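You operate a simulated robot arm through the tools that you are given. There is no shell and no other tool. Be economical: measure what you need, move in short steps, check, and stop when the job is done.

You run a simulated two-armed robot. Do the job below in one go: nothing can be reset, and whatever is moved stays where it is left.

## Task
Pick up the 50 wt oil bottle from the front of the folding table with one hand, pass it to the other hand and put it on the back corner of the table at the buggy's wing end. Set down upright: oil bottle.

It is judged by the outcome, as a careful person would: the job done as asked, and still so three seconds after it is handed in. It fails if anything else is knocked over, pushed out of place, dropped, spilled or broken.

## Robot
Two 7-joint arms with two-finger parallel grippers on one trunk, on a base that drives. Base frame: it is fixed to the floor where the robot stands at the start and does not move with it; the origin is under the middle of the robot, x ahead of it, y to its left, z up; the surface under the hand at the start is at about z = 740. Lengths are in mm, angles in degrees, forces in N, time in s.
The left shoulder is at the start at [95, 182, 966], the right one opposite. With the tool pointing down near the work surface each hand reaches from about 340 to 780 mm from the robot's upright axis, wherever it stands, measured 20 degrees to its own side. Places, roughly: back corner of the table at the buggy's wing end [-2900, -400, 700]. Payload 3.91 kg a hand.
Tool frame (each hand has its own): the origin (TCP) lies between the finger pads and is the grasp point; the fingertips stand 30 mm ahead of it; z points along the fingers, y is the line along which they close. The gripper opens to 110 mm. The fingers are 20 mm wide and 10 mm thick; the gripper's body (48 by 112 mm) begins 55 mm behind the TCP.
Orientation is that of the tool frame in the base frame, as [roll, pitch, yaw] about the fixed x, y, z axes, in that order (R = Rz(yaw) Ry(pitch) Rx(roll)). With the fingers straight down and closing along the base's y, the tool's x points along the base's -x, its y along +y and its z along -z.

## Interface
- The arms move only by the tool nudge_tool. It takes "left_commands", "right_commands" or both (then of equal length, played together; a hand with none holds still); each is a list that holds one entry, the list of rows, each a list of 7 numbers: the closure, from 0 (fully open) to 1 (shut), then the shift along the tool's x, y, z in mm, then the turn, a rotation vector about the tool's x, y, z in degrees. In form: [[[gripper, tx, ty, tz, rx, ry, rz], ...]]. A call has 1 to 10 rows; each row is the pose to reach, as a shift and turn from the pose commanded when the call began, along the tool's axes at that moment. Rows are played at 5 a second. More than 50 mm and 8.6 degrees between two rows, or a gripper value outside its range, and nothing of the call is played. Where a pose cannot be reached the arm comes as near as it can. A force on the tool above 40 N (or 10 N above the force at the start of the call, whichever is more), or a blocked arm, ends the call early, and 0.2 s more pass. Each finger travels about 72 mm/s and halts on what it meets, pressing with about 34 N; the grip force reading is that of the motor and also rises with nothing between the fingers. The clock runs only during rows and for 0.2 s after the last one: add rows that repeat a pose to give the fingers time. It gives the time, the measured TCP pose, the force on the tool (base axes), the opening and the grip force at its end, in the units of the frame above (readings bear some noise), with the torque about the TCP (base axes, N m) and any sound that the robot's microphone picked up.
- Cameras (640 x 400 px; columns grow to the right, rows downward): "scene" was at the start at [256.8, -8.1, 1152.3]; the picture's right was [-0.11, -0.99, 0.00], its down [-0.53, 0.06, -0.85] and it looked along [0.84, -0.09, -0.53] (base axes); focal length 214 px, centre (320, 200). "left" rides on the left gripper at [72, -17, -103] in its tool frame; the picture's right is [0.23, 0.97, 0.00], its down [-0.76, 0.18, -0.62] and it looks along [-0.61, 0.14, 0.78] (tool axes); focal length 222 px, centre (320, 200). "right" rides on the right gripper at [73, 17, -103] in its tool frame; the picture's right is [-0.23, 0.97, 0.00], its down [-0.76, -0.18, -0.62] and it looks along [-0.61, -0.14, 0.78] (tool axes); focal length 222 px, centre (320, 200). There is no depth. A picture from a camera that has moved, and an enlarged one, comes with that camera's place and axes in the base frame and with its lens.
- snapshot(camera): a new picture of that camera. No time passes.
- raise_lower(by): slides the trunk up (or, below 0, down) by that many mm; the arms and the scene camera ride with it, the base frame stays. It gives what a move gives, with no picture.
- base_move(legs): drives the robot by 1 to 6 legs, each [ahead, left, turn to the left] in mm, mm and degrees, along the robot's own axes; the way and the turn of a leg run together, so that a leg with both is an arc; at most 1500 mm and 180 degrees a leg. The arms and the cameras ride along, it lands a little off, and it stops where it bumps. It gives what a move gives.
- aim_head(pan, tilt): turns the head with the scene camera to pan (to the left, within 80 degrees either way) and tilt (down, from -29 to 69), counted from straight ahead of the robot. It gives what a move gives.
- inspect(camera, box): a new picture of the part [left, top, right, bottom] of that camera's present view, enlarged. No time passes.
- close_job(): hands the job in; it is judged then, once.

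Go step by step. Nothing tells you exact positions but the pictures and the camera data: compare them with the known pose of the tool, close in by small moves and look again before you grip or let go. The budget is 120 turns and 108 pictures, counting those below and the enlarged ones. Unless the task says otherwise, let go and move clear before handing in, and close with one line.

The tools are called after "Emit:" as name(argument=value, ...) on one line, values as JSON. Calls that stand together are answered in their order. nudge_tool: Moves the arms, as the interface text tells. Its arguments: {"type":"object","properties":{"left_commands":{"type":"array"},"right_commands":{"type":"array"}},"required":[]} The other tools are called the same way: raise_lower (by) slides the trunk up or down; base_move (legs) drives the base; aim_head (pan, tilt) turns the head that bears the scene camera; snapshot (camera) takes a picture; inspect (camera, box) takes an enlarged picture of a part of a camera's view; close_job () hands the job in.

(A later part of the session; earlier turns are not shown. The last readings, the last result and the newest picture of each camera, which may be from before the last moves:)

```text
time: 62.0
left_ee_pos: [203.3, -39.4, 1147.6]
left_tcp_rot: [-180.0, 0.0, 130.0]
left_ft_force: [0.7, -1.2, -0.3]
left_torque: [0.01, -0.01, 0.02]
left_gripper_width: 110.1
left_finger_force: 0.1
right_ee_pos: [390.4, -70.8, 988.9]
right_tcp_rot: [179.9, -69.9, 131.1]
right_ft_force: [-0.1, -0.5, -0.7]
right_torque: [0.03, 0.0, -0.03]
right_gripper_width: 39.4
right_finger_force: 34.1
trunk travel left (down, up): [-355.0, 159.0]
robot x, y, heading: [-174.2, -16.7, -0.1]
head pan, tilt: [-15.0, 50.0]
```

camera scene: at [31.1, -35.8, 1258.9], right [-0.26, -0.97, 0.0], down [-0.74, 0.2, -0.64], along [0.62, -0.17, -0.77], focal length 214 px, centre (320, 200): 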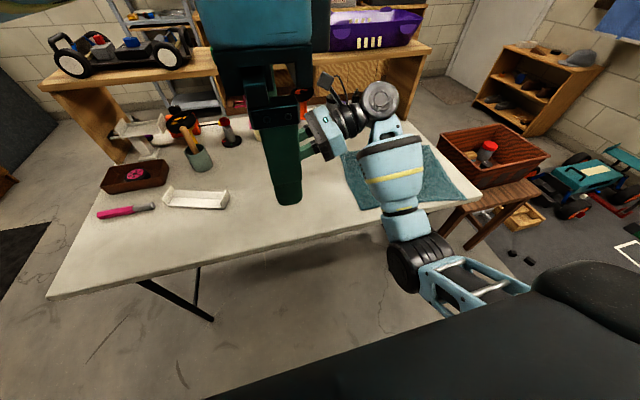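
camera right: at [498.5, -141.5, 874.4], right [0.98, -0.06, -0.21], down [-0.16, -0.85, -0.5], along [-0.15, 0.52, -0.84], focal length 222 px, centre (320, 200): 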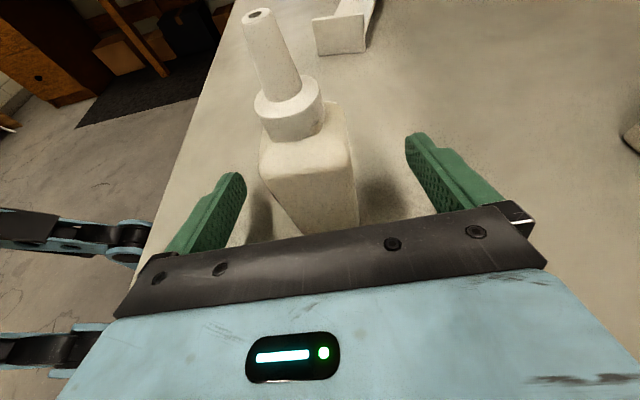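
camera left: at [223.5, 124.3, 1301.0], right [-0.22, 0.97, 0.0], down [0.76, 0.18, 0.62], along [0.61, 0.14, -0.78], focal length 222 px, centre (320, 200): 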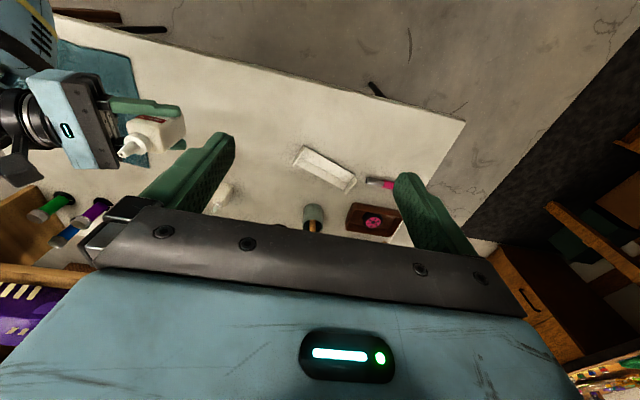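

Both hands hold a yaw of about 130°. I'll move the left hand above the bottle, clear of the nozzle.

Emit:
nudge_tool(left_commands=[[[0, 0, 0, -15, 0, 0, -1], [0, -28, 25, -15, 0, 0, -1], [0, -56, 50, -15, 0, 0, -1], [0, -84, 75, -15, 0, 0, -1], [0, -112, 99, -15, 0, 0, -1], [0, -139, 123.6, -15, 0, 0, -1], [0, -139, 123.6, -15, 0, 0, -1], [0, -139, 123.6, -15, 0, 0, -1]]])

Emit:
snapshot(camera="left")

Emit:
snapshot(camera="scene")

Emit:
snapshot(camera="right")

```text
time: 63.8
left_ee_pos: [373.6, -66.1, 1159.5]
left_tcp_rot: [180.0, 0.0, 130.7]
left_ft_force: [-0.4, 0.7, -0.5]
left_torque: [0.02, 0.03, 0.02]
left_gripper_width: 109.7
left_finger_force: 0.0
left hand out of reach, approached as far as the arm can: row 6, 7, 8
right_ee_pos: [391.4, -71.1, 990.5]
right_tcp_rot: [180.0, -69.9, 131.0]
right_ft_force: [0.0, 0.2, -1.0]
right_torque: [0.0, 0.02, 0.02]
right_gripper_width: 39.4
right_finger_force: 33.9
trunk travel left (down, up): [-355.0, 159.0]
robot x, y, heading: [-175.9, -20.1, -0.1]
head pan, tilt: [-15.0, 50.0]
```

```text
78 pictures are left
camera left: at [311.3, -23.9, 1261.7], right [0.59, 0.81, 0.0], down [0.63, -0.46, 0.62], along [0.5, -0.37, -0.78], focal length 222 px, centre (320, 200)
```

left: 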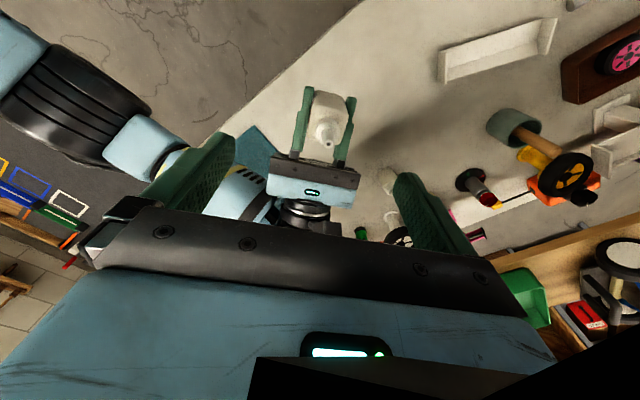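

```text
77 pictures are left
camera scene: at [31.2, -35.9, 1258.9], right [-0.26, -0.97, 0.0], down [-0.74, 0.2, -0.64], along [0.62, -0.17, -0.77], focal length 214 px, centre (320, 200)
```

scene: 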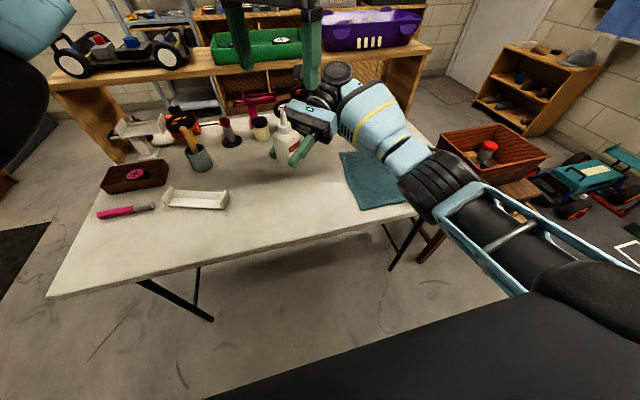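

```text
76 pictures are left
camera right: at [450.8, -114.2, 1093.9], right [0.79, 0.58, -0.21], down [0.42, -0.76, -0.5], along [-0.45, 0.31, -0.84], focal length 222 px, centre (320, 200)
```

right: 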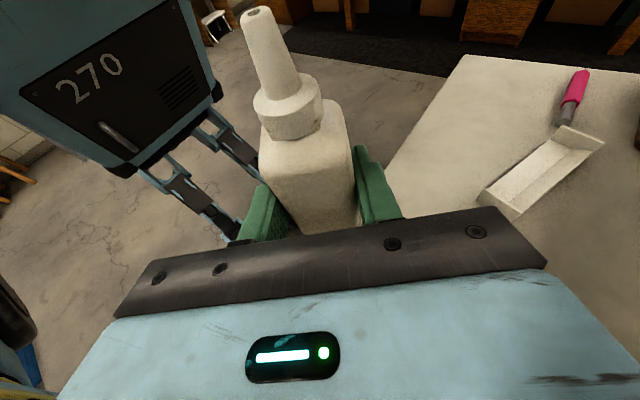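

The left hand is at its edge of reach, so I'll bring the bottle about 35 mm nearer and move the left hand back over it.

Emit:
nudge_tool(left_commands=[[[0, 7, -8, 0, 0, 0, 0], [0, 14.1, -16.4, 0, 0, 0, 0], [0, 14.1, -16.4, 0, 0, 0, 0]]], right_commands=[[[0.8, 4, -13, 11, 0, 0, 0], [0.8, 7.9, -26.4, 21.6, 0, 0, 0], [0.8, 7.9, -26.4, 21.6, 0, 0, 0]]])

Emit:
inspect(camera="left", box=[240, 60, 400, 220])

Emit:
inspect(camera="scene", box=[220, 0, 380, 200])

```text
time: 64.6
left_ee_pos: [351.1, -66.3, 1159.4]
left_tcp_rot: [-180.0, 0.0, 130.9]
left_ft_force: [0.1, -0.2, 0.0]
left_torque: [-0.01, 0.01, 0.0]
left_gripper_width: 110.0
left_finger_force: 0.1
right_ee_pos: [355.1, -70.3, 989.9]
right_tcp_rot: [-180.0, -70.0, 130.9]
right_ft_force: [0.0, -0.5, -0.4]
right_torque: [0.0, 0.01, 0.0]
right_gripper_width: 39.4
right_finger_force: 34.6
trunk travel left (down, up): [-355.0, 159.0]
robot x, y, heading: [-173.5, -18.3, -0.3]
head pan, tilt: [-15.0, 50.0]
```

```text
2.50 times, centred on (320, 140) of left
camera zoom: at [288.7, -23.6, 1262.2], right [0.59, 0.81, 0.0], down [0.63, -0.46, 0.62], along [0.5, -0.37, -0.78], focal length 555 px, centre (320, 350)
```

zoom: 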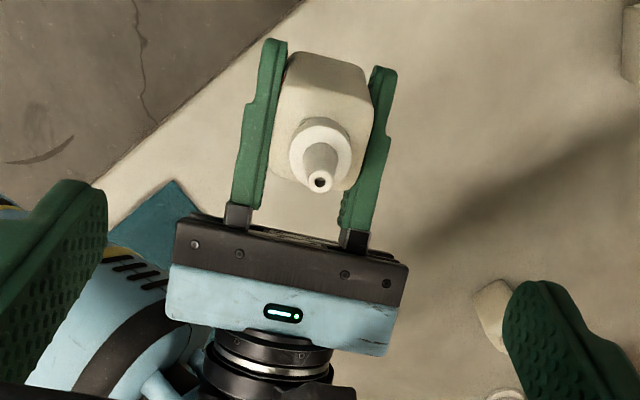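

```text
2.00 times, centred on (300, 100) of scene
camera zoom: at [31.3, -35.9, 1258.9], right [-0.26, -0.97, 0.0], down [-0.74, 0.2, -0.64], along [0.62, -0.17, -0.77], focal length 429 px, centre (360, 400)
```

zoom: 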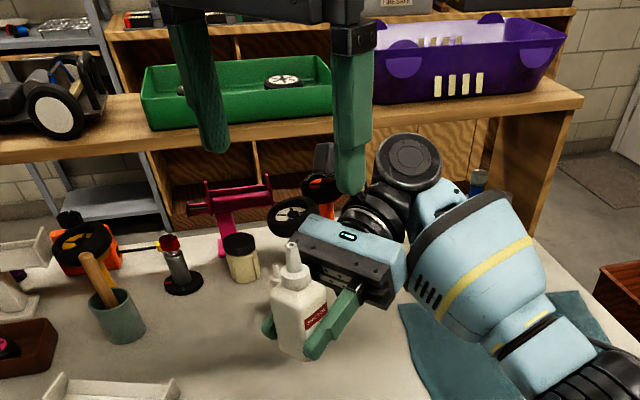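

The left hand sits squarely over the bottle, with the closing axes parallel. I'll descend most of the way and check.

Emit:
nudge_tool(left_commands=[[[0, 0, 0, 30, 0, 0, 0], [0, 0, 0, 60, 0, 0, 0], [0, 0, 0, 90, 0, 0, 0], [0, 0, 0, 90, 0, 0, 0]]])

Emit:
inspect(camera="scene", box=[220, 40, 380, 200])

Emit:
snapshot(camera="left")

Emit:
snapshot(camera="right")

```text
time: 65.6
left_ee_pos: [351.7, -66.6, 1069.5]
left_tcp_rot: [180.0, 0.0, 130.8]
left_ft_force: [0.9, 0.0, -0.6]
left_torque: [0.02, 0.0, 0.04]
left_gripper_width: 110.0
left_finger_force: 0.1
right_ee_pos: [355.2, -71.2, 989.4]
right_tcp_rot: [179.7, -69.9, 131.1]
right_ft_force: [-0.1, 0.5, -1.3]
right_torque: [0.01, -0.01, 0.01]
right_gripper_width: 39.3
right_finger_force: 34.6
trunk travel left (down, up): [-355.0, 159.0]
robot x, y, heading: [-172.1, -16.1, -0.1]
head pan, tilt: [-15.0, 50.0]
```

```text
2.50 times, centred on (300, 120) of scene
camera zoom: at [30.8, -35.9, 1259.0], right [-0.26, -0.97, 0.0], down [-0.74, 0.2, -0.64], along [0.62, -0.17, -0.77], focal length 536 px, centre (370, 400)
```

zoom: 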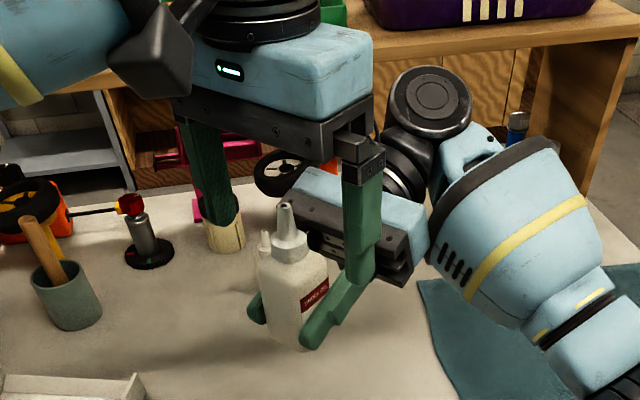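

```text
72 pictures are left
camera left: at [289.2, -23.5, 1171.7], right [0.59, 0.81, 0.0], down [0.63, -0.46, 0.62], along [0.5, -0.37, -0.78], focal length 222 px, centre (320, 200)
```

left: 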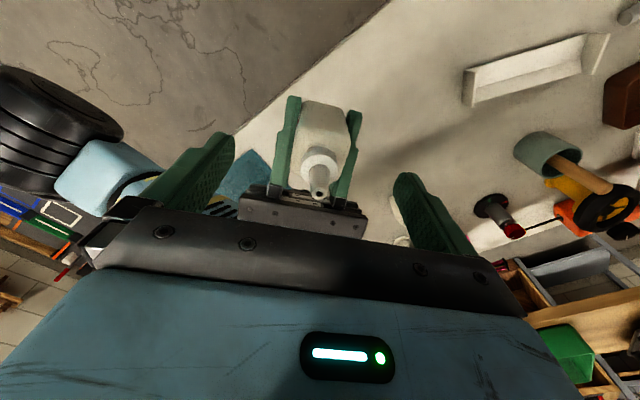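

```text
71 pictures are left
camera right: at [414.8, -114.0, 1094.4], right [0.79, 0.58, -0.21], down [0.42, -0.76, -0.5], along [-0.45, 0.3, -0.84], focal length 222 px, centre (320, 200)
```

right: 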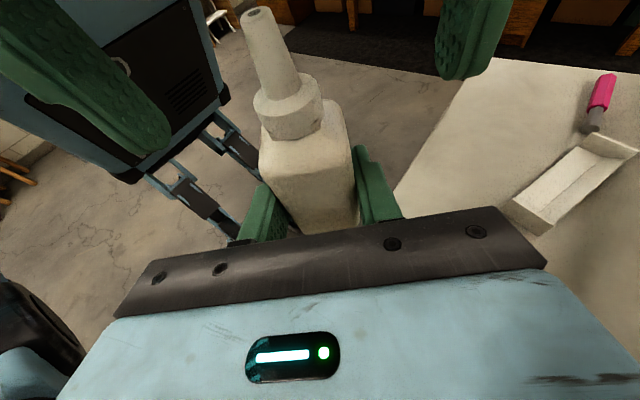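

Clear on all sides. I'll go down the last 32 mm so the left pads sit on the body's upper part, above the right fingers.

Emit:
nudge_tool(left_commands=[[[0, 0, 0, 16, 0, 0, 0], [0, 0, 0, 32, 0, 0, 0], [0.3, 0, 0, 32, 0, 0, 0], [0.45, 0, 0, 32, 0, 0, 0], [0.45, 0, 0, 32, 0, 0, 0]]])

Emit:
inspect(camera="scene", box=[250, 90, 350, 190])

Emit:
snapshot(camera="right")

```text
time: 66.8
left_ee_pos: [351.7, -65.5, 1040.2]
left_tcp_rot: [-179.9, 0.0, 131.0]
left_ft_force: [0.2, 0.8, -0.7]
left_torque: [0.01, 0.02, 0.01]
left_gripper_width: 60.2
left_finger_force: 0.0
right_ee_pos: [355.2, -70.2, 990.1]
right_tcp_rot: [179.8, -70.0, 131.1]
right_ft_force: [-0.1, 0.6, -0.6]
right_torque: [0.03, -0.02, 0.01]
right_gripper_width: 39.4
right_finger_force: 33.8
trunk travel left (down, up): [-355.0, 159.0]
robot x, y, heading: [-174.3, -18.7, 0.0]
head pan, tilt: [-15.0, 50.0]
```

```text
4.00 times, centred on (300, 140) of scene
camera zoom: at [31.1, -35.8, 1258.9], right [-0.26, -0.97, 0.0], down [-0.74, 0.2, -0.64], along [0.62, -0.17, -0.77], focal length 858 px, centre (400, 440)
```

zoom: 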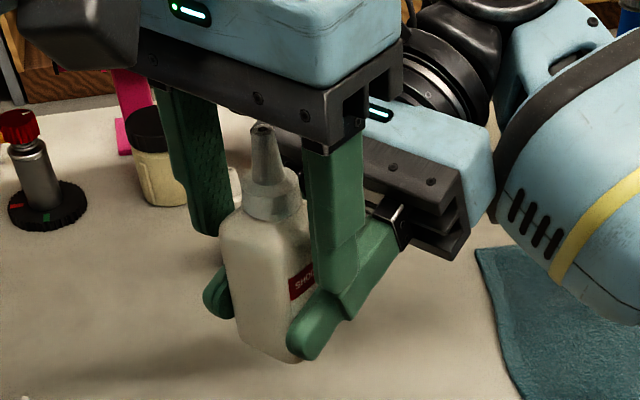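

```text
69 pictures are left
camera right: at [415.1, -113.9, 1094.3], right [0.79, 0.58, -0.21], down [0.42, -0.76, -0.5], along [-0.45, 0.3, -0.84], focal length 222 px, centre (320, 200)
```

right: 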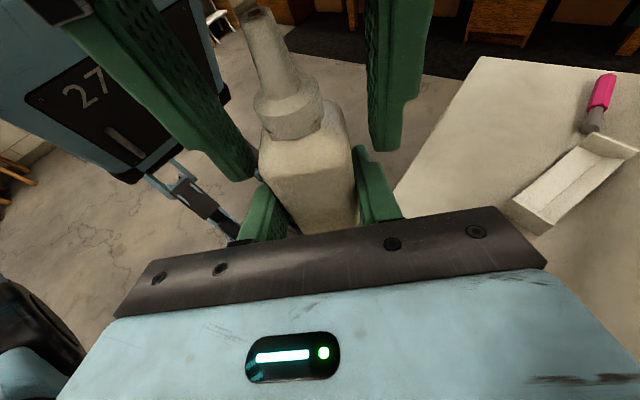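

The left fingertips are just above the right ones, on the upper body. I'll settle 3 mm lower and close the left hand.

Emit:
nudge_tool(left_commands=[[[0.45, 0, 0, 3, 0, 0, 0], [0.53, 0, 0, 3, 0, 0, 0], [0.58, 0, 0, 3, 0, 0, 0], [0.63, 0, 0, 3, 0, 0, 0], [0.68, 0, 0, 3, 0, 0, 0], [0.8, 0, 0, 3, 0, 0, 0], [0.8, 0, 0, 3, 0, 0, 0]]])

Emit:
inspect(camera="scene", box=[250, 90, 350, 190])

Emit:
inspect(camera="right", box=[200, 0, 460, 260])

```text
time: 68.4
left_ee_pos: [350.1, -65.7, 1036.5]
left_tcp_rot: [179.9, 0.0, 130.7]
left_ft_force: [-1.9, 0.1, 0.1]
left_torque: [0.03, 0.08, 0.05]
left_gripper_width: 39.1
left_finger_force: 34.1
right_ee_pos: [356.0, -70.2, 989.4]
right_tcp_rot: [179.8, -69.9, 131.0]
right_ft_force: [2.4, 0.9, -0.5]
right_torque: [-0.04, 0.03, -0.06]
right_gripper_width: 39.1
right_finger_force: 34.1
trunk travel left (down, up): [-355.0, 159.0]
robot x, y, heading: [-178.0, -15.4, -0.3]
head pan, tilt: [-15.0, 50.0]
```

```text
4.00 times, centred on (300, 140) of scene
camera zoom: at [31.1, -35.8, 1258.9], right [-0.26, -0.97, 0.0], down [-0.74, 0.2, -0.64], along [0.62, -0.17, -0.77], focal length 858 px, centre (400, 440)
```

zoom: 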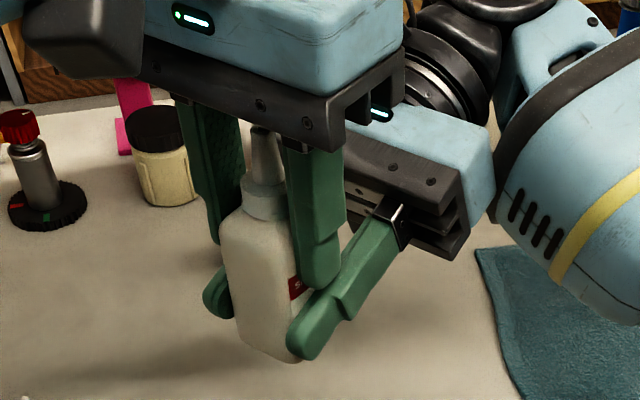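

```text
1.54 times, centred on (330, 130) of right
camera zoom: at [415.1, -113.9, 1094.3], right [0.79, 0.58, -0.21], down [0.42, -0.76, -0.5], along [-0.45, 0.31, -0.84], focal length 342 px, centre (305, 308)
```

zoom: 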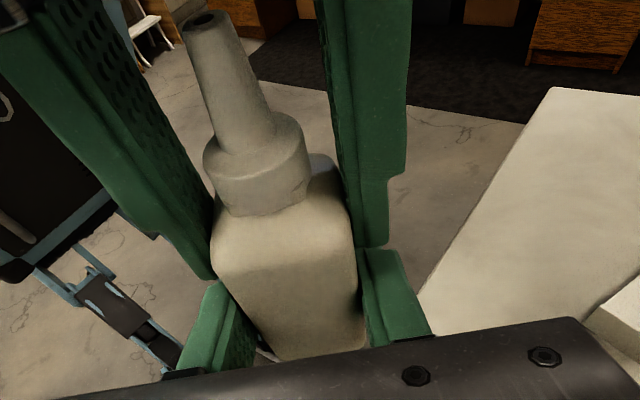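

Both hands hold the bottle at 39 mm. I'll open the right hand and look before withdrawing it.

Emit:
nudge_tool(right_commands=[[[0.6, 0, 0, 0, 0, 0, 0], [0.4, 0, 0, 0, 0, 0, 0], [0.2, 0, 0, 0, 0, 0, 0], [0, 0, 0, 0, 0, 0, 0], [0, 0, 0, 0, 0, 0, 0], [0, 0, 0, 0, 0, 0, 0]]])

Emit:
inspect(camera="scene", box=[250, 90, 350, 190])

```text
time: 69.8
left_ee_pos: [351.3, -65.8, 1036.0]
left_tcp_rot: [-180.0, 0.0, 130.9]
left_ft_force: [-0.2, -0.3, 0.4]
left_torque: [0.03, -0.01, 0.0]
left_gripper_width: 39.3
left_finger_force: 34.3
right_ee_pos: [355.2, -69.8, 989.9]
right_tcp_rot: [179.9, -69.9, 131.1]
right_ft_force: [-0.7, -0.3, -0.3]
right_torque: [0.02, -0.04, -0.01]
right_gripper_width: 110.1
right_finger_force: 0.0
trunk travel left (down, up): [-355.0, 159.0]
robot x, y, heading: [-173.5, -13.9, 0.1]
head pan, tilt: [-15.0, 50.0]
```

```text
4.00 times, centred on (300, 140) of scene
camera zoom: at [31.1, -35.8, 1258.9], right [-0.26, -0.97, 0.0], down [-0.74, 0.2, -0.64], along [0.62, -0.17, -0.77], focal length 858 px, centre (400, 440)
```

zoom: 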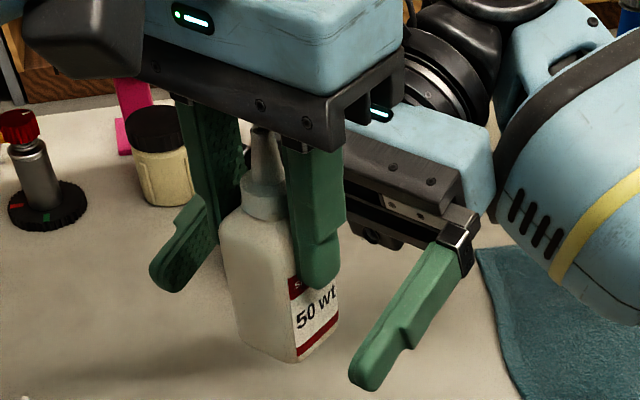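

The left hand holds the bottle steadily and upright. I'll withdraw the right hand horizontally, then out to the right.

Emit:
nudge_tool(right_commands=[[[0, -10, 0, -28, 0, 0, 0], [0, -20, 0, -56, 0, 0, 0], [0, -30, 0, -85, 0, 0, 0], [0, -41, 0, -113, 0, 0, 0], [0, -41, -35, -120, 0, 0, 0], [0, -41, -75, -130, 0, 0, 0], [0, -41, -115, -140, 0, 0, 0], [0, -41, -155, -150, 0, 0, 0], [0, -41, -155, -150, 0, 0, 0]]])

Emit:
snapshot(camera="scene")

```text
time: 71.8
left_ee_pos: [352.2, -64.6, 1036.9]
left_tcp_rot: [-179.8, 0.0, 130.9]
left_ft_force: [0.1, 1.5, 0.4]
left_torque: [0.0, 0.02, 0.0]
left_gripper_width: 39.2
left_finger_force: 33.6
right_ee_pos: [340.8, -288.5, 1005.3]
right_tcp_rot: [180.0, -70.0, 131.1]
right_ft_force: [0.7, -0.1, 0.0]
right_torque: [0.0, -0.02, 0.03]
right_gripper_width: 110.1
right_finger_force: 0.1
right hand out of reach, approached as far as the arm can: row 4, 5
trunk travel left (down, up): [-355.0, 159.0]
robot x, y, heading: [-175.4, -16.1, -0.1]
head pan, tilt: [-15.0, 50.0]
```

```text
65 pictures are left
camera scene: at [31.6, -35.1, 1258.8], right [-0.26, -0.97, 0.0], down [-0.74, 0.2, -0.64], along [0.62, -0.17, -0.77], focal length 214 px, centre (320, 200)
```

scene: 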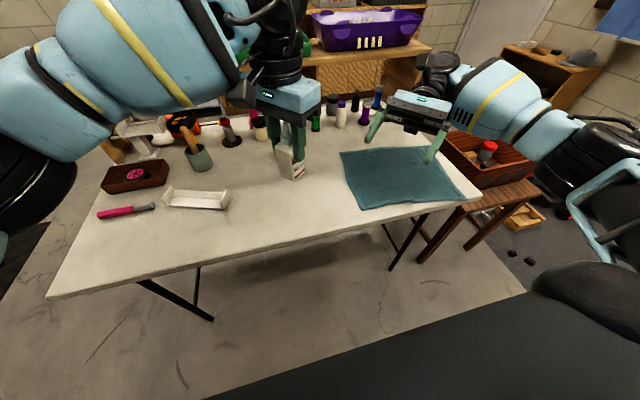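

The handover is complete. I'll back away from the table, then bring the left hand to its easy forward posture.

Emit:
base_move(legs=[[-450, 0, 0]])

Emit:
nudge_tool(left_commands=[[[0.8, 10, 20, 0, 0, 0, -7], [0.8, 20, 40, 0, 0, 0, -14], [0.8, 30, 60, 0, 0, 0, -21], [0.8, 40, 80, 0, 0, 0, -28], [0.8, 50, 100, 0, 0, 0, -35], [0.8, 60, 120, 0, 0, 0, -42], [0.8, 60, 130, 0, 0, 0, -49], [0.8, 60, 130, 0, 0, 0, -49]]])

Emit:
nudge_tool(right_commands=[[[0, 0, 0, 0, -7.5, 0, 2.7], [0, 0, 0, 0, -15, 0, 5.5], [0, 0, 0, 0, -22.6, 0, 8.2], [0, 0, 0, 0, -30, 0, 10.9], [0, 0, 0, 0, -37.6, 0, 13.7], [0, 0, 0, 0, -37.6, 0, 13.7]]])

Emit:
snapshot(camera="scene")

```text
time: 74.5
left_ee_pos: [-87.9, -66.6, 1037.6]
left_tcp_rot: [180.0, 0.0, 130.4]
left_ft_force: [-0.4, -0.5, -1.0]
left_torque: [-0.04, -0.02, -0.01]
left_gripper_width: 39.3
left_finger_force: 33.9
right_ee_pos: [-99.5, -290.2, 1004.8]
right_tcp_rot: [179.7, -70.0, 130.5]
right_ft_force: [-1.2, 0.9, 1.0]
right_torque: [-0.03, -0.06, -0.01]
right_gripper_width: 110.1
right_finger_force: 0.1
trunk travel left (down, up): [-355.0, 159.0]
robot x, y, heading: [-613.5, -11.5, -0.8]
head pan, tilt: [-15.0, 50.0]
```

```text
time: 76.3
left_ee_pos: [-25.8, 63.3, 1036.9]
left_tcp_rot: [-180.0, -0.2, 179.4]
left_ft_force: [-0.1, 0.7, 0.3]
left_torque: [0.03, -0.02, 0.02]
left_gripper_width: 39.3
left_finger_force: 33.7
right_ee_pos: [-100.0, -289.9, 1005.2]
right_tcp_rot: [180.0, -69.8, 130.5]
right_ft_force: [-0.7, -0.6, -0.2]
right_torque: [0.0, 0.02, -0.01]
right_gripper_width: 110.0
right_finger_force: 0.1
trunk travel left (down, up): [-355.0, 159.0]
robot x, y, heading: [-616.3, -14.1, -0.8]
head pan, tilt: [-15.0, 50.0]
```

```text
time: 77.7
left_ee_pos: [-25.7, 63.0, 1037.5]
left_tcp_rot: [-180.0, 0.0, 179.4]
left_ft_force: [-0.4, -0.3, 0.3]
left_torque: [0.03, 0.01, 0.01]
left_gripper_width: 39.5
left_finger_force: 33.9
right_ee_pos: [-100.1, -290.5, 1004.1]
right_tcp_rot: [179.8, -70.0, 90.5]
right_ft_force: [0.3, -0.4, 0.3]
right_torque: [0.0, -0.01, 0.02]
right_gripper_width: 110.2
right_finger_force: 0.1
trunk travel left (down, up): [-355.0, 159.0]
robot x, y, heading: [-612.4, -11.1, -0.7]
head pan, tilt: [-15.0, 50.0]
```

```text
64 pictures are left
camera scene: at [-406.8, -34.4, 1258.9], right [-0.27, -0.96, 0.0], down [-0.74, 0.21, -0.64], along [0.62, -0.17, -0.77], focal length 214 px, centre (320, 200)
```

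scene: 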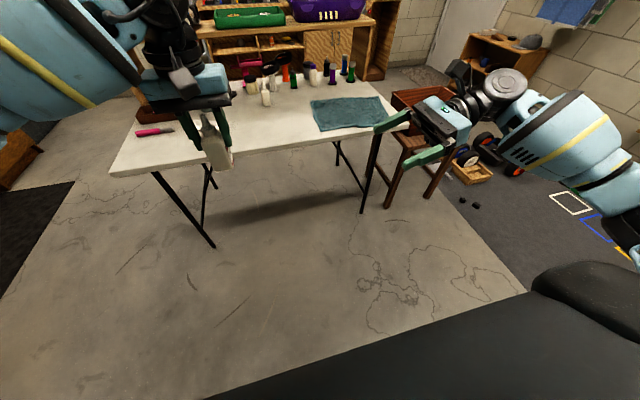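

The bottle is secure in the left hand. I'll turn round and drive partway to the buggy's table for a better look.

Emit:
base_move(legs=[[-60, 0, 0], [0, 0, 180], [700, 0, 0]])

Emit:
aim_head(pan=0, tilt=30)

Emit:
snapshot(camera="scene")

```text
time: 89.6
left_ee_pos: [-1969.6, -126.6, 1037.4]
left_tcp_rot: [180.0, 0.0, 1.1]
left_ft_force: [0.1, -1.2, -0.9]
left_torque: [0.0, -0.02, -0.02]
left_gripper_width: 39.0
left_finger_force: 33.4
right_ee_pos: [-1906.9, 229.7, 1004.8]
right_tcp_rot: [179.9, -70.0, -87.6]
right_ft_force: [1.1, -0.5, -0.7]
right_torque: [0.02, 0.01, 0.01]
right_gripper_width: 110.3
right_finger_force: 0.0
trunk travel left (down, up): [-355.0, 159.0]
robot x, y, heading: [-1386.4, -31.9, -178.9]
head pan, tilt: [-15.0, 50.0]
```

```text
time: 90.4
left_ee_pos: [-1969.2, -126.6, 1036.9]
left_tcp_rot: [-179.9, 0.1, 1.1]
left_ft_force: [1.4, 0.3, -0.5]
left_torque: [0.0, 0.03, 0.0]
left_gripper_width: 39.2
left_finger_force: 33.4
right_ee_pos: [-1906.2, 228.2, 1004.7]
right_tcp_rot: [179.8, -70.0, -87.5]
right_ft_force: [-0.8, 0.3, -0.3]
right_torque: [-0.04, -0.01, 0.01]
right_gripper_width: 110.0
right_finger_force: 0.1
trunk travel left (down, up): [-355.0, 159.0]
robot x, y, heading: [-1382.2, -30.6, -178.8]
head pan, tilt: [0.0, 30.0]
```

```text
63 pictures are left
camera scene: at [-1606.4, -33.9, 1288.4], right [-0.02, 1.0, 0.0], down [0.5, 0.01, -0.87], along [-0.87, -0.02, -0.5], focal length 214 px, centre (320, 200)
```

scene: 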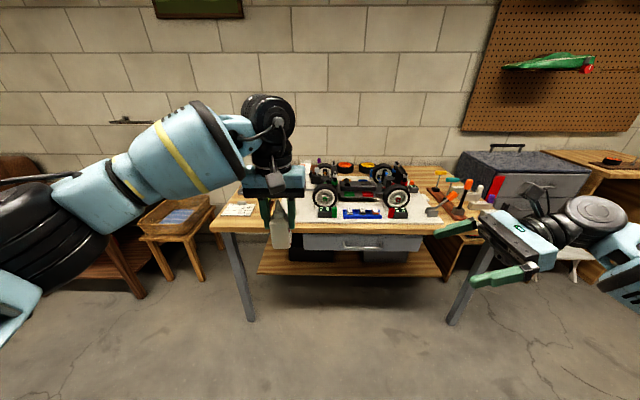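

The left hand hides the target corner, so I'll draw it back and to the left, then look again.

Emit:
nudge_tool(left_commands=[[[0.8, 30, 30, 0, 0, 0, 0], [0.8, 60, 60, 0, 0, 0, 0], [0.8, 90, 90, 0, 0, 0, 0], [0.8, 120, 120, 0, 0, 0, 0], [0.8, 150, 150, 0, 0, 0, 0], [0.8, 150, 185, 0, 0, 0, 0], [0.8, 150, 220, 0, 0, 0, 0], [0.8, 150, 220, 0, 0, 0, 0]]])

Emit:
snapshot(camera="scene")

Emit:
inspect(camera="scene", box=[180, 150, 380, 250])

```text
time: 92.2
left_ee_pos: [-1814.9, -341.6, 1039.1]
left_tcp_rot: [-179.9, 0.0, 1.1]
left_ft_force: [-1.1, -0.3, -1.0]
left_torque: [-0.03, -0.03, -0.01]
left_gripper_width: 39.2
left_finger_force: 34.2
right_ee_pos: [-1908.6, 229.6, 1005.5]
right_tcp_rot: [179.9, -70.0, -87.7]
right_ft_force: [0.2, -0.4, -0.3]
right_torque: [-0.02, 0.01, 0.0]
right_gripper_width: 109.9
right_finger_force: 0.0
trunk travel left (down, up): [-355.0, 159.0]
robot x, y, heading: [-1385.2, -30.9, -178.8]
head pan, tilt: [0.0, 30.0]
```

```text
62 pictures are left
camera scene: at [-1606.8, -33.4, 1288.4], right [-0.02, 1.0, 0.0], down [0.5, 0.01, -0.87], along [-0.87, -0.02, -0.5], focal length 214 px, centre (320, 200)
```

scene: 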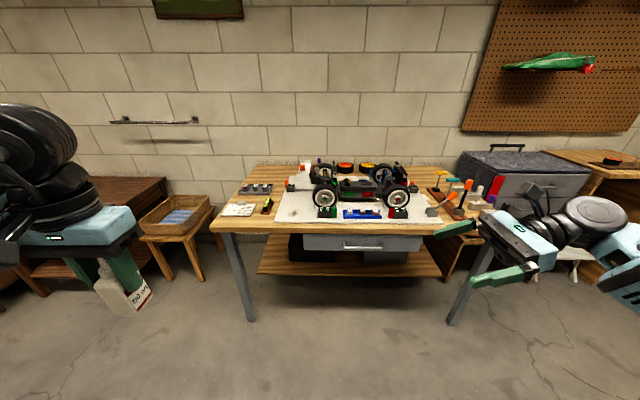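

```text
3.20 times, centred on (280, 200) of scene
camera zoom: at [-1606.8, -33.4, 1288.4], right [-0.02, 1.0, 0.0], down [0.5, 0.01, -0.87], along [-0.87, -0.02, -0.5], focal length 686 px, centre (448, 200)
```

zoom: 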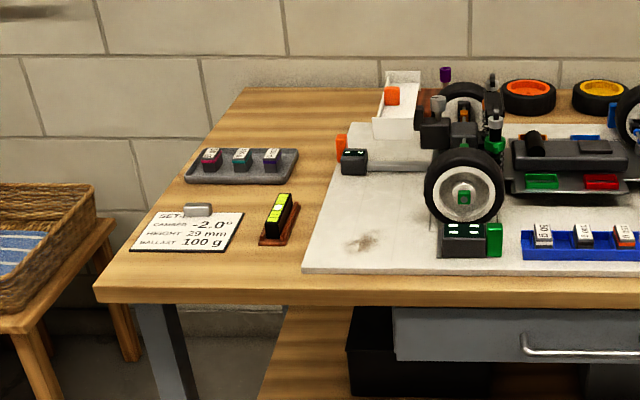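

The free spot is behind the grey tray and left of the wing, around (−2930, −430). That is too far to reach straight from the front edge at about x = −2370, so I'd stand diagonally at the left corner. I need the robot's own footprint and the floor by the stool first.

Emit:
snapshot(camera="right")

Emit:
aim_head(pan=35, tilt=35)

Emit:
snapshot(camera="scene")

```text
60 pictures are left
camera right: at [-1926.7, 300.3, 1108.9], right [-0.98, 0.04, -0.21], down [0.14, 0.85, -0.5], along [0.16, -0.52, -0.84], focal length 222 px, centre (320, 200)
```

right: 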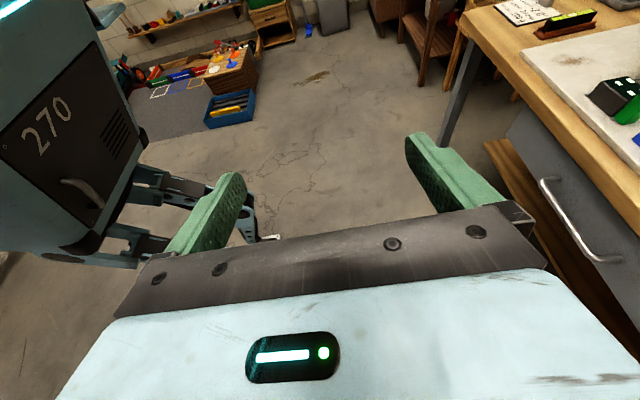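

```text
time: 93.2
left_ee_pos: [-1815.5, -342.1, 1038.0]
left_tcp_rot: [-180.0, 0.0, 1.0]
left_ft_force: [-1.4, -0.5, -0.8]
left_torque: [0.02, -0.01, 0.0]
left_gripper_width: 39.0
left_finger_force: 33.8
right_ee_pos: [-1907.3, 228.8, 1005.6]
right_tcp_rot: [179.8, -70.1, -87.7]
right_ft_force: [0.1, -0.5, 0.7]
right_torque: [0.02, 0.01, -0.01]
right_gripper_width: 110.2
right_finger_force: 0.0
trunk travel left (down, up): [-355.0, 159.0]
robot x, y, heading: [-1384.3, -27.0, -178.8]
head pan, tilt: [35.0, 35.0]
```

```text
59 pictures are left
camera scene: at [-1587.2, -84.1, 1280.6], right [-0.59, 0.81, 0.0], down [0.46, 0.34, -0.82], along [-0.66, -0.48, -0.57], focal length 214 px, centre (320, 200)
```

scene: 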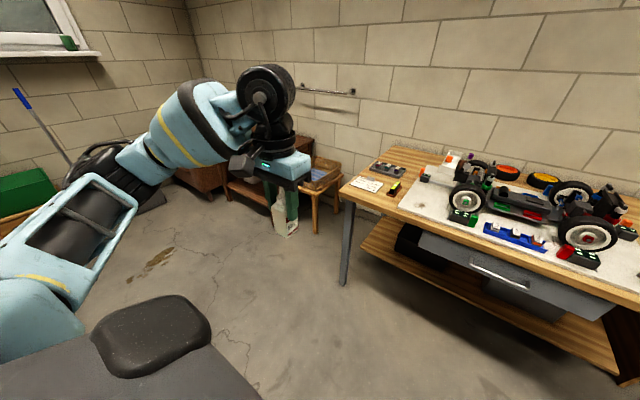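

The chest bottom (z ≈ 890 with the trunk up) clears the table, and the base is compact. I'll shift left and forward to stand off the table's left front corner, turned diagonally toward the back corner.

Emit:
base_move(legs=[[0, 800, 0], [450, 0, 0], [0, 0, -57]])

Emit:
aim_head(pan=-5, tilt=40)

Emit:
snapshot(camera="scene")

```text
time: 105.5
left_ee_pos: [-2333.2, -627.1, 1038.3]
left_tcp_rot: [180.0, 0.0, -57.1]
left_ft_force: [-0.2, 0.5, -1.0]
left_torque: [0.04, 0.01, 0.03]
left_gripper_width: 39.4
left_finger_force: 34.0
right_ee_pos: [-1895.6, -249.5, 1005.0]
right_tcp_rot: [179.8, -70.1, -145.9]
right_ft_force: [-0.5, -0.4, 0.3]
right_torque: [0.03, -0.04, 0.01]
right_gripper_width: 110.1
right_finger_force: 0.1
trunk travel left (down, up): [-355.0, 159.0]
robot x, y, heading: [-1844.1, -829.3, 122.6]
head pan, tilt: [35.0, 35.0]
```

```text
time: 106.6
left_ee_pos: [-2332.7, -626.3, 1037.8]
left_tcp_rot: [180.0, 0.0, -57.2]
left_ft_force: [-0.4, 0.3, -1.1]
left_torque: [-0.03, -0.01, 0.02]
left_gripper_width: 39.2
left_finger_force: 34.1
right_ee_pos: [-1894.9, -248.5, 1004.3]
right_tcp_rot: [179.8, -70.0, -146.0]
right_ft_force: [-0.5, 0.0, 0.4]
right_torque: [0.0, 0.01, 0.02]
right_gripper_width: 110.1
right_finger_force: 0.1
trunk travel left (down, up): [-355.0, 159.0]
robot x, y, heading: [-1843.9, -827.0, 122.9]
head pan, tilt: [-5.0, 40.0]
```

```text
58 pictures are left
camera scene: at [-1952.7, -642.3, 1273.1], right [0.88, 0.47, 0.0], down [0.3, -0.57, -0.77], along [-0.36, 0.68, -0.64], focal length 214 px, centre (320, 200)
```

scene: 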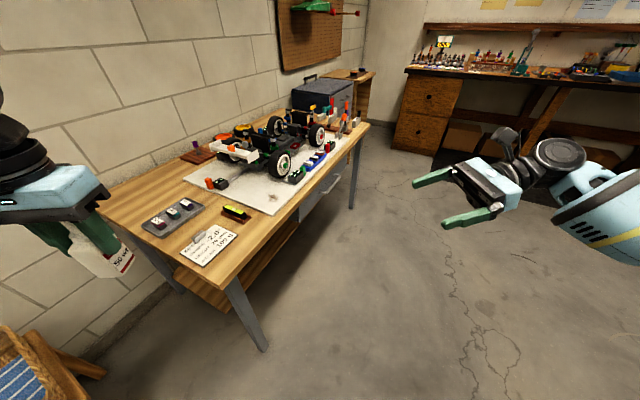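

Now the corner is in plain view. I'll zoom to fix the table's height and the free spot.

Emit:
inspect(camera="scene", box=[80, 120, 280, 300])

```text
2.22 times, centred on (180, 210) of scene
camera zoom: at [-1952.7, -642.3, 1273.1], right [0.88, 0.47, 0.0], down [0.3, -0.57, -0.77], along [-0.36, 0.68, -0.64], focal length 477 px, centre (631, 178)
```

zoom: 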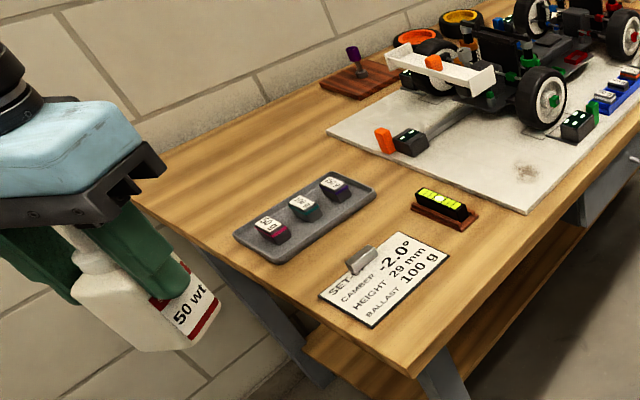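

Two views agree on a table top near z = 740. The tray ends at x ≈ −2716, the back edge is near −3040 and the left edge near y = −515. I'll aim for (−2915, −430) and move the base to about (−2300, −810).

Emit:
base_move(legs=[[0, 374, 0], [130, 0, 5.5]])

Emit:
aim_head(pan=10, tilt=45)

Emit:
snapshot(camera="scene")

Emit:
snapshot(camera="left")

```text
time: 111.3
left_ee_pos: [-2741.7, -772.5, 1037.6]
left_tcp_rot: [180.0, 0.0, -51.5]
left_ft_force: [-0.6, 0.5, -0.8]
left_torque: [-0.01, -0.01, 0.03]
left_gripper_width: 39.5
left_finger_force: 33.6
right_ee_pos: [-2344.2, -353.5, 1004.5]
right_tcp_rot: [179.9, -70.0, -140.4]
right_ft_force: [-1.0, 0.1, 0.0]
right_torque: [0.04, -0.02, 0.02]
right_gripper_width: 110.1
right_finger_force: 0.0
trunk travel left (down, up): [-355.0, 159.0]
robot x, y, heading: [-2234.5, -927.8, 128.4]
head pan, tilt: [-5.0, 40.0]
```

```text
time: 112.1
left_ee_pos: [-2741.7, -772.8, 1038.4]
left_tcp_rot: [180.0, 0.1, -51.5]
left_ft_force: [-0.1, -0.1, -1.0]
left_torque: [0.02, -0.01, 0.01]
left_gripper_width: 39.3
left_finger_force: 34.1
right_ee_pos: [-2342.0, -353.9, 1004.4]
right_tcp_rot: [179.9, -70.0, -140.2]
right_ft_force: [-0.2, 0.1, -1.0]
right_torque: [0.0, -0.03, 0.01]
right_gripper_width: 110.0
right_finger_force: 0.0
trunk travel left (down, up): [-355.0, 159.0]
robot x, y, heading: [-2231.4, -925.6, 128.4]
head pan, tilt: [10.0, 45.0]
```

```text
56 pictures are left
camera scene: at [-2374.6, -768.0, 1265.9], right [0.66, 0.75, 0.0], down [0.53, -0.47, -0.71], along [-0.53, 0.47, -0.71], focal length 214 px, centre (320, 200)
```

scene: 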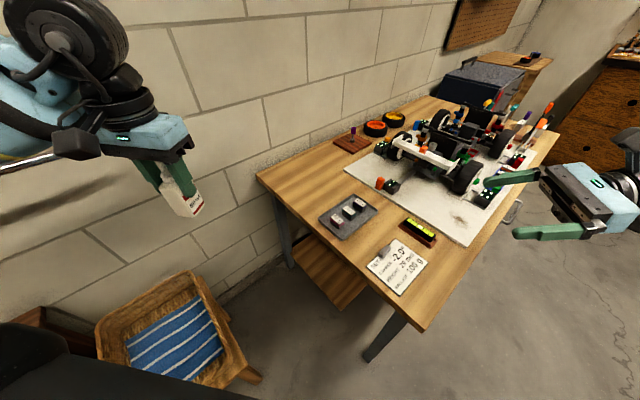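

```text
55 pictures are left
camera left: at [-2684.9, -820.4, 1140.9], right [-0.62, -0.78, 0.0], down [-0.61, 0.49, 0.62], along [-0.49, 0.39, -0.78], focal length 222 px, centre (320, 200)
```

left: 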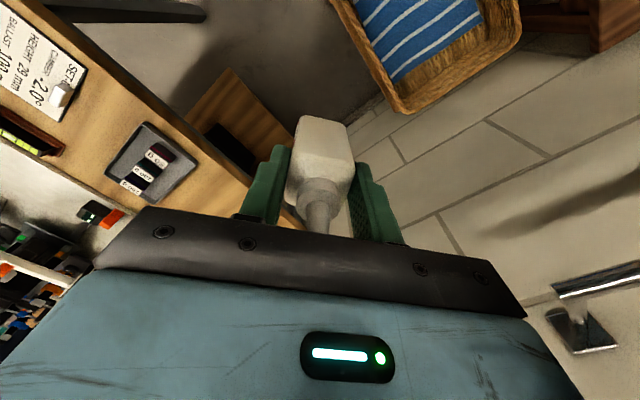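

The path is clear and the corner is confirmed at about (−3025, −518). I'll drive the last 130 mm ahead.

Emit:
base_move(legs=[[130, 0, 0]])

Emit:
snapshot(camera="scene")

```text
time: 113.4
left_ee_pos: [-2823.1, -670.7, 1038.9]
left_tcp_rot: [-180.0, 0.0, -51.4]
left_ft_force: [0.2, 0.8, -1.0]
left_torque: [-0.01, -0.03, -0.01]
left_gripper_width: 39.3
left_finger_force: 34.0
right_ee_pos: [-2424.7, -250.8, 1003.5]
right_tcp_rot: [180.0, -70.1, -140.3]
right_ft_force: [-0.4, -0.4, -0.3]
right_torque: [-0.03, -0.02, -0.03]
right_gripper_width: 109.7
right_finger_force: 0.1
trunk travel left (down, up): [-355.0, 159.0]
robot x, y, heading: [-2313.7, -826.0, 129.0]
head pan, tilt: [10.0, 45.0]
```

```text
54 pictures are left
camera scene: at [-2456.9, -665.3, 1265.7], right [0.66, 0.75, 0.0], down [0.53, -0.47, -0.71], along [-0.53, 0.47, -0.71], focal length 214 px, centre (320, 200)
```

scene: 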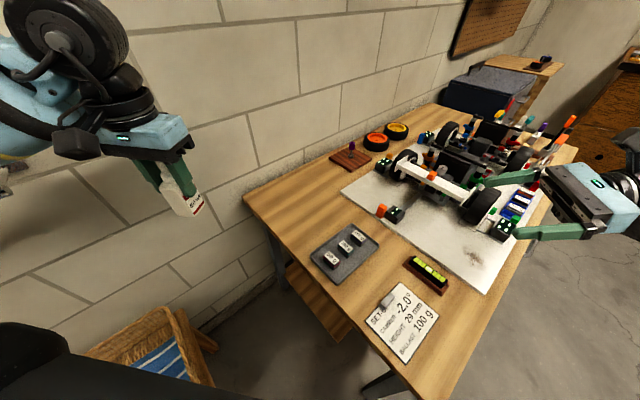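

All clear. I'll move the bottle over the spot while lowering it partway, keeping it well above the tray.

Emit:
nudge_tool(left_commands=[[[0.8, -35, -11, 15, 0, 0, 0], [0.8, -70, -22, 30, 0, 0, 0], [0.8, -105, -33, 45, 0, 0, 0], [0.8, -140, -44, 60, 0, 0, 0], [0.8, -175, -56, 75, 0, 0, 0], [0.8, -210, -67, 90, 0, 0, 0], [0.8, -246, -78, 105, 0, 0, 0], [0.8, -246, -78, 105, 0, 0, 0], [0.8, -246, -78, 105, 0, 0, 0]]])

Emit:
snapshot(camera="scene")

Emit:
snapshot(camera="left")

```text
time: 115.4
left_ee_pos: [-2915.7, -428.2, 931.4]
left_tcp_rot: [180.0, 0.0, -51.5]
left_ft_force: [0.9, 0.4, -0.4]
left_torque: [0.01, 0.0, 0.0]
left_gripper_width: 39.2
left_finger_force: 34.1
right_ee_pos: [-2425.4, -251.0, 1004.7]
right_tcp_rot: [179.8, -70.0, -140.3]
right_ft_force: [-0.4, -0.5, 0.5]
right_torque: [0.01, -0.02, 0.06]
right_gripper_width: 110.4
right_finger_force: 0.1
trunk travel left (down, up): [-355.0, 159.0]
robot x, y, heading: [-2311.6, -824.3, 128.6]
head pan, tilt: [10.0, 45.0]
```

```text
53 pictures are left
camera scene: at [-2456.3, -665.5, 1265.8], right [0.66, 0.75, 0.0], down [0.53, -0.47, -0.71], along [-0.53, 0.47, -0.71], focal length 214 px, centre (320, 200)
```

scene: 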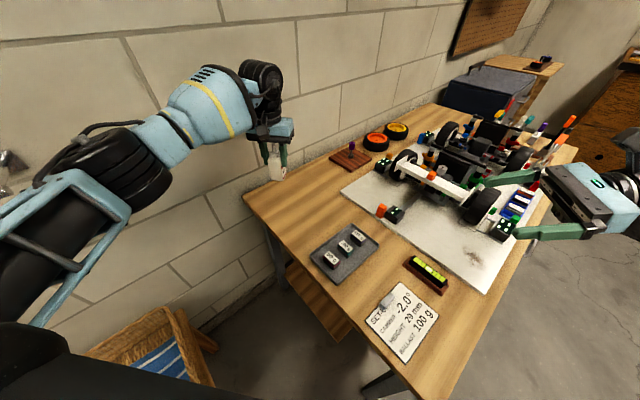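

```text
52 pictures are left
camera left: at [-2859.0, -476.2, 1034.6], right [-0.62, -0.78, 0.0], down [-0.61, 0.48, 0.62], along [-0.49, 0.39, -0.78], focal length 222 px, centre (320, 200)
```

left: 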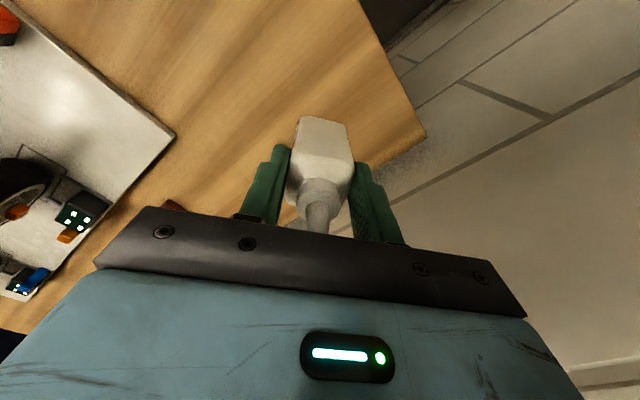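

The bottle hangs over clear wood, about 110 mm from the back edge and 90 mm from the side. I'll lower it to just above the surface.

Emit:
nudge_tool(left_commands=[[[0.8, 0, 0, 30, 0, 0, 0], [0.8, 0, 0, 60, 0, 0, 0], [0.8, 0, 0, 85, 0, 0, 0], [0.8, 0, 0, 97, 0, 0, 0], [0.8, 0, 0, 97, 0, 0, 0]]])

Emit:
inspect(camera="scene", box=[220, 100, 340, 220])

```text
time: 116.6
left_ee_pos: [-2915.4, -431.4, 835.1]
left_tcp_rot: [180.0, 0.0, -51.4]
left_ft_force: [-0.6, 0.1, -1.8]
left_torque: [0.03, -0.02, 0.04]
left_gripper_width: 39.2
left_finger_force: 34.3
right_ee_pos: [-2424.9, -251.5, 1004.6]
right_tcp_rot: [179.8, -70.0, -140.3]
right_ft_force: [0.5, -1.0, 0.3]
right_torque: [-0.02, 0.01, 0.01]
right_gripper_width: 109.8
right_finger_force: 0.1
trunk travel left (down, up): [-355.0, 159.0]
robot x, y, heading: [-2312.9, -824.1, 128.7]
head pan, tilt: [10.0, 45.0]
```

```text
3.33 times, centred on (280, 160) of scene
camera zoom: at [-2456.4, -666.0, 1265.8], right [0.66, 0.75, 0.0], down [0.53, -0.47, -0.71], along [-0.53, 0.47, -0.71], focal length 715 px, centre (453, 333)
```

zoom: 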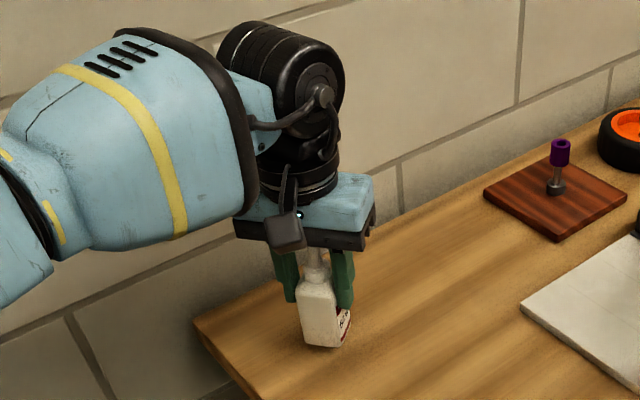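

Nearly down. I'll lower in small steps and watch the force.

Emit:
nudge_tool(left_commands=[[[0.8, 0, 0, 4, 0, 0, 0], [0.8, 0, 0, 8, 0, 0, 0], [0.8, 0, 0, 12, 0, 0, 0], [0.8, 0, 0, 15, 0, 0, 0], [0.8, 0, 0, 15, 0, 0, 0]]])

Emit:
inspect(camera="scene", box=[250, 140, 320, 210])

```text
time: 117.8
left_ee_pos: [-2915.3, -431.5, 821.0]
left_tcp_rot: [-180.0, 0.1, -51.4]
left_ft_force: [-0.2, -0.3, -0.6]
left_torque: [0.01, 0.01, 0.03]
left_gripper_width: 39.0
left_finger_force: 33.7
right_ee_pos: [-2423.7, -251.6, 1005.5]
right_tcp_rot: [179.8, -70.0, -140.2]
right_ft_force: [1.0, -0.1, 0.1]
right_torque: [0.02, -0.01, -0.02]
right_gripper_width: 110.0
right_finger_force: 0.1
trunk travel left (down, up): [-355.0, 159.0]
robot x, y, heading: [-2314.0, -824.6, 128.7]
head pan, tilt: [10.0, 45.0]
```

```text
5.71 times, centred on (285, 175) of scene
camera zoom: at [-2456.4, -665.9, 1265.8], right [0.66, 0.75, 0.0], down [0.53, -0.47, -0.71], along [-0.53, 0.47, -0.71], focal length 1226 px, centre (520, 343)
```

zoom: 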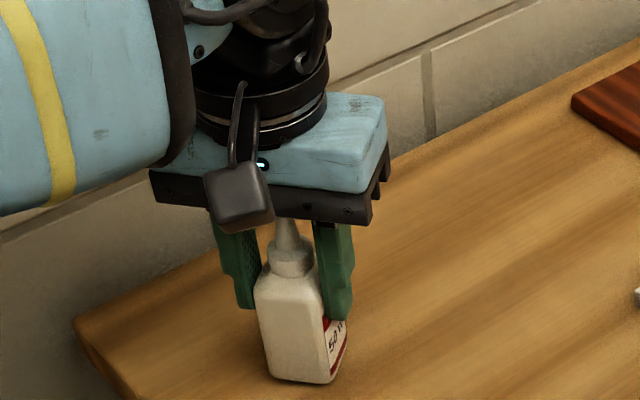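

No contact yet, so I'll keep going down in 2 mm steps.

Emit:
nudge_tool(left_commands=[[[0.8, 0, 0, 1.5, 0, 0, 0], [0.8, 0, 0, 3, 0, 0, 0], [0.8, 0, 0, 4.5, 0, 0, 0], [0.8, 0, 0, 4.5, 0, 0, 0]]])

```text
time: 118.8
left_ee_pos: [-2914.7, -430.0, 816.7]
left_tcp_rot: [179.9, -0.1, -51.4]
left_ft_force: [1.2, -0.4, 1.0]
left_torque: [-0.08, 0.05, 0.03]
left_gripper_width: 39.6
left_finger_force: 34.1
right_ee_pos: [-2425.6, -251.3, 1004.4]
right_tcp_rot: [179.7, -70.1, -140.1]
right_ft_force: [-1.3, 0.0, -0.5]
right_torque: [-0.02, -0.01, -0.01]
right_gripper_width: 110.0
right_finger_force: 0.0
trunk travel left (down, up): [-355.0, 159.0]
robot x, y, heading: [-2315.5, -822.9, 128.8]
head pan, tilt: [10.0, 45.0]
```

Emit:
nudge_tool(left_commands=[[[0.8, 0, 0, 1, 0, 0, 0], [0.8, 0, 0, 2, 0, 0, 0], [0.8, 0, 0, 2, 0, 0, 0]]])

Emit:
inspect(camera="scene", box=[250, 140, 320, 210])

```text
time: 119.6
left_ee_pos: [-2915.7, -430.6, 815.5]
left_tcp_rot: [180.0, 0.2, -51.4]
left_ft_force: [-2.4, 0.5, 13.7]
left_torque: [-0.16, 0.11, -0.04]
left_gripper_width: 39.4
left_finger_force: 33.9
right_ee_pos: [-2423.9, -251.5, 1005.4]
right_tcp_rot: [179.6, -70.0, -140.0]
right_ft_force: [0.1, 0.6, 0.1]
right_torque: [0.01, 0.02, -0.01]
right_gripper_width: 110.0
right_finger_force: 0.1
trunk travel left (down, up): [-355.0, 159.0]
robot x, y, heading: [-2313.8, -824.6, 128.7]
head pan, tilt: [10.0, 45.0]
```

```text
5.71 times, centred on (285, 175) of scene
camera zoom: at [-2455.4, -666.7, 1266.1], right [0.66, 0.75, 0.0], down [0.53, -0.47, -0.71], along [-0.53, 0.47, -0.71], focal length 1226 px, centre (520, 343)
```

zoom: 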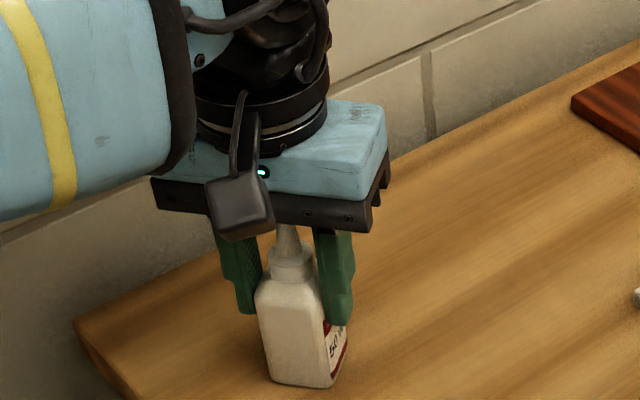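

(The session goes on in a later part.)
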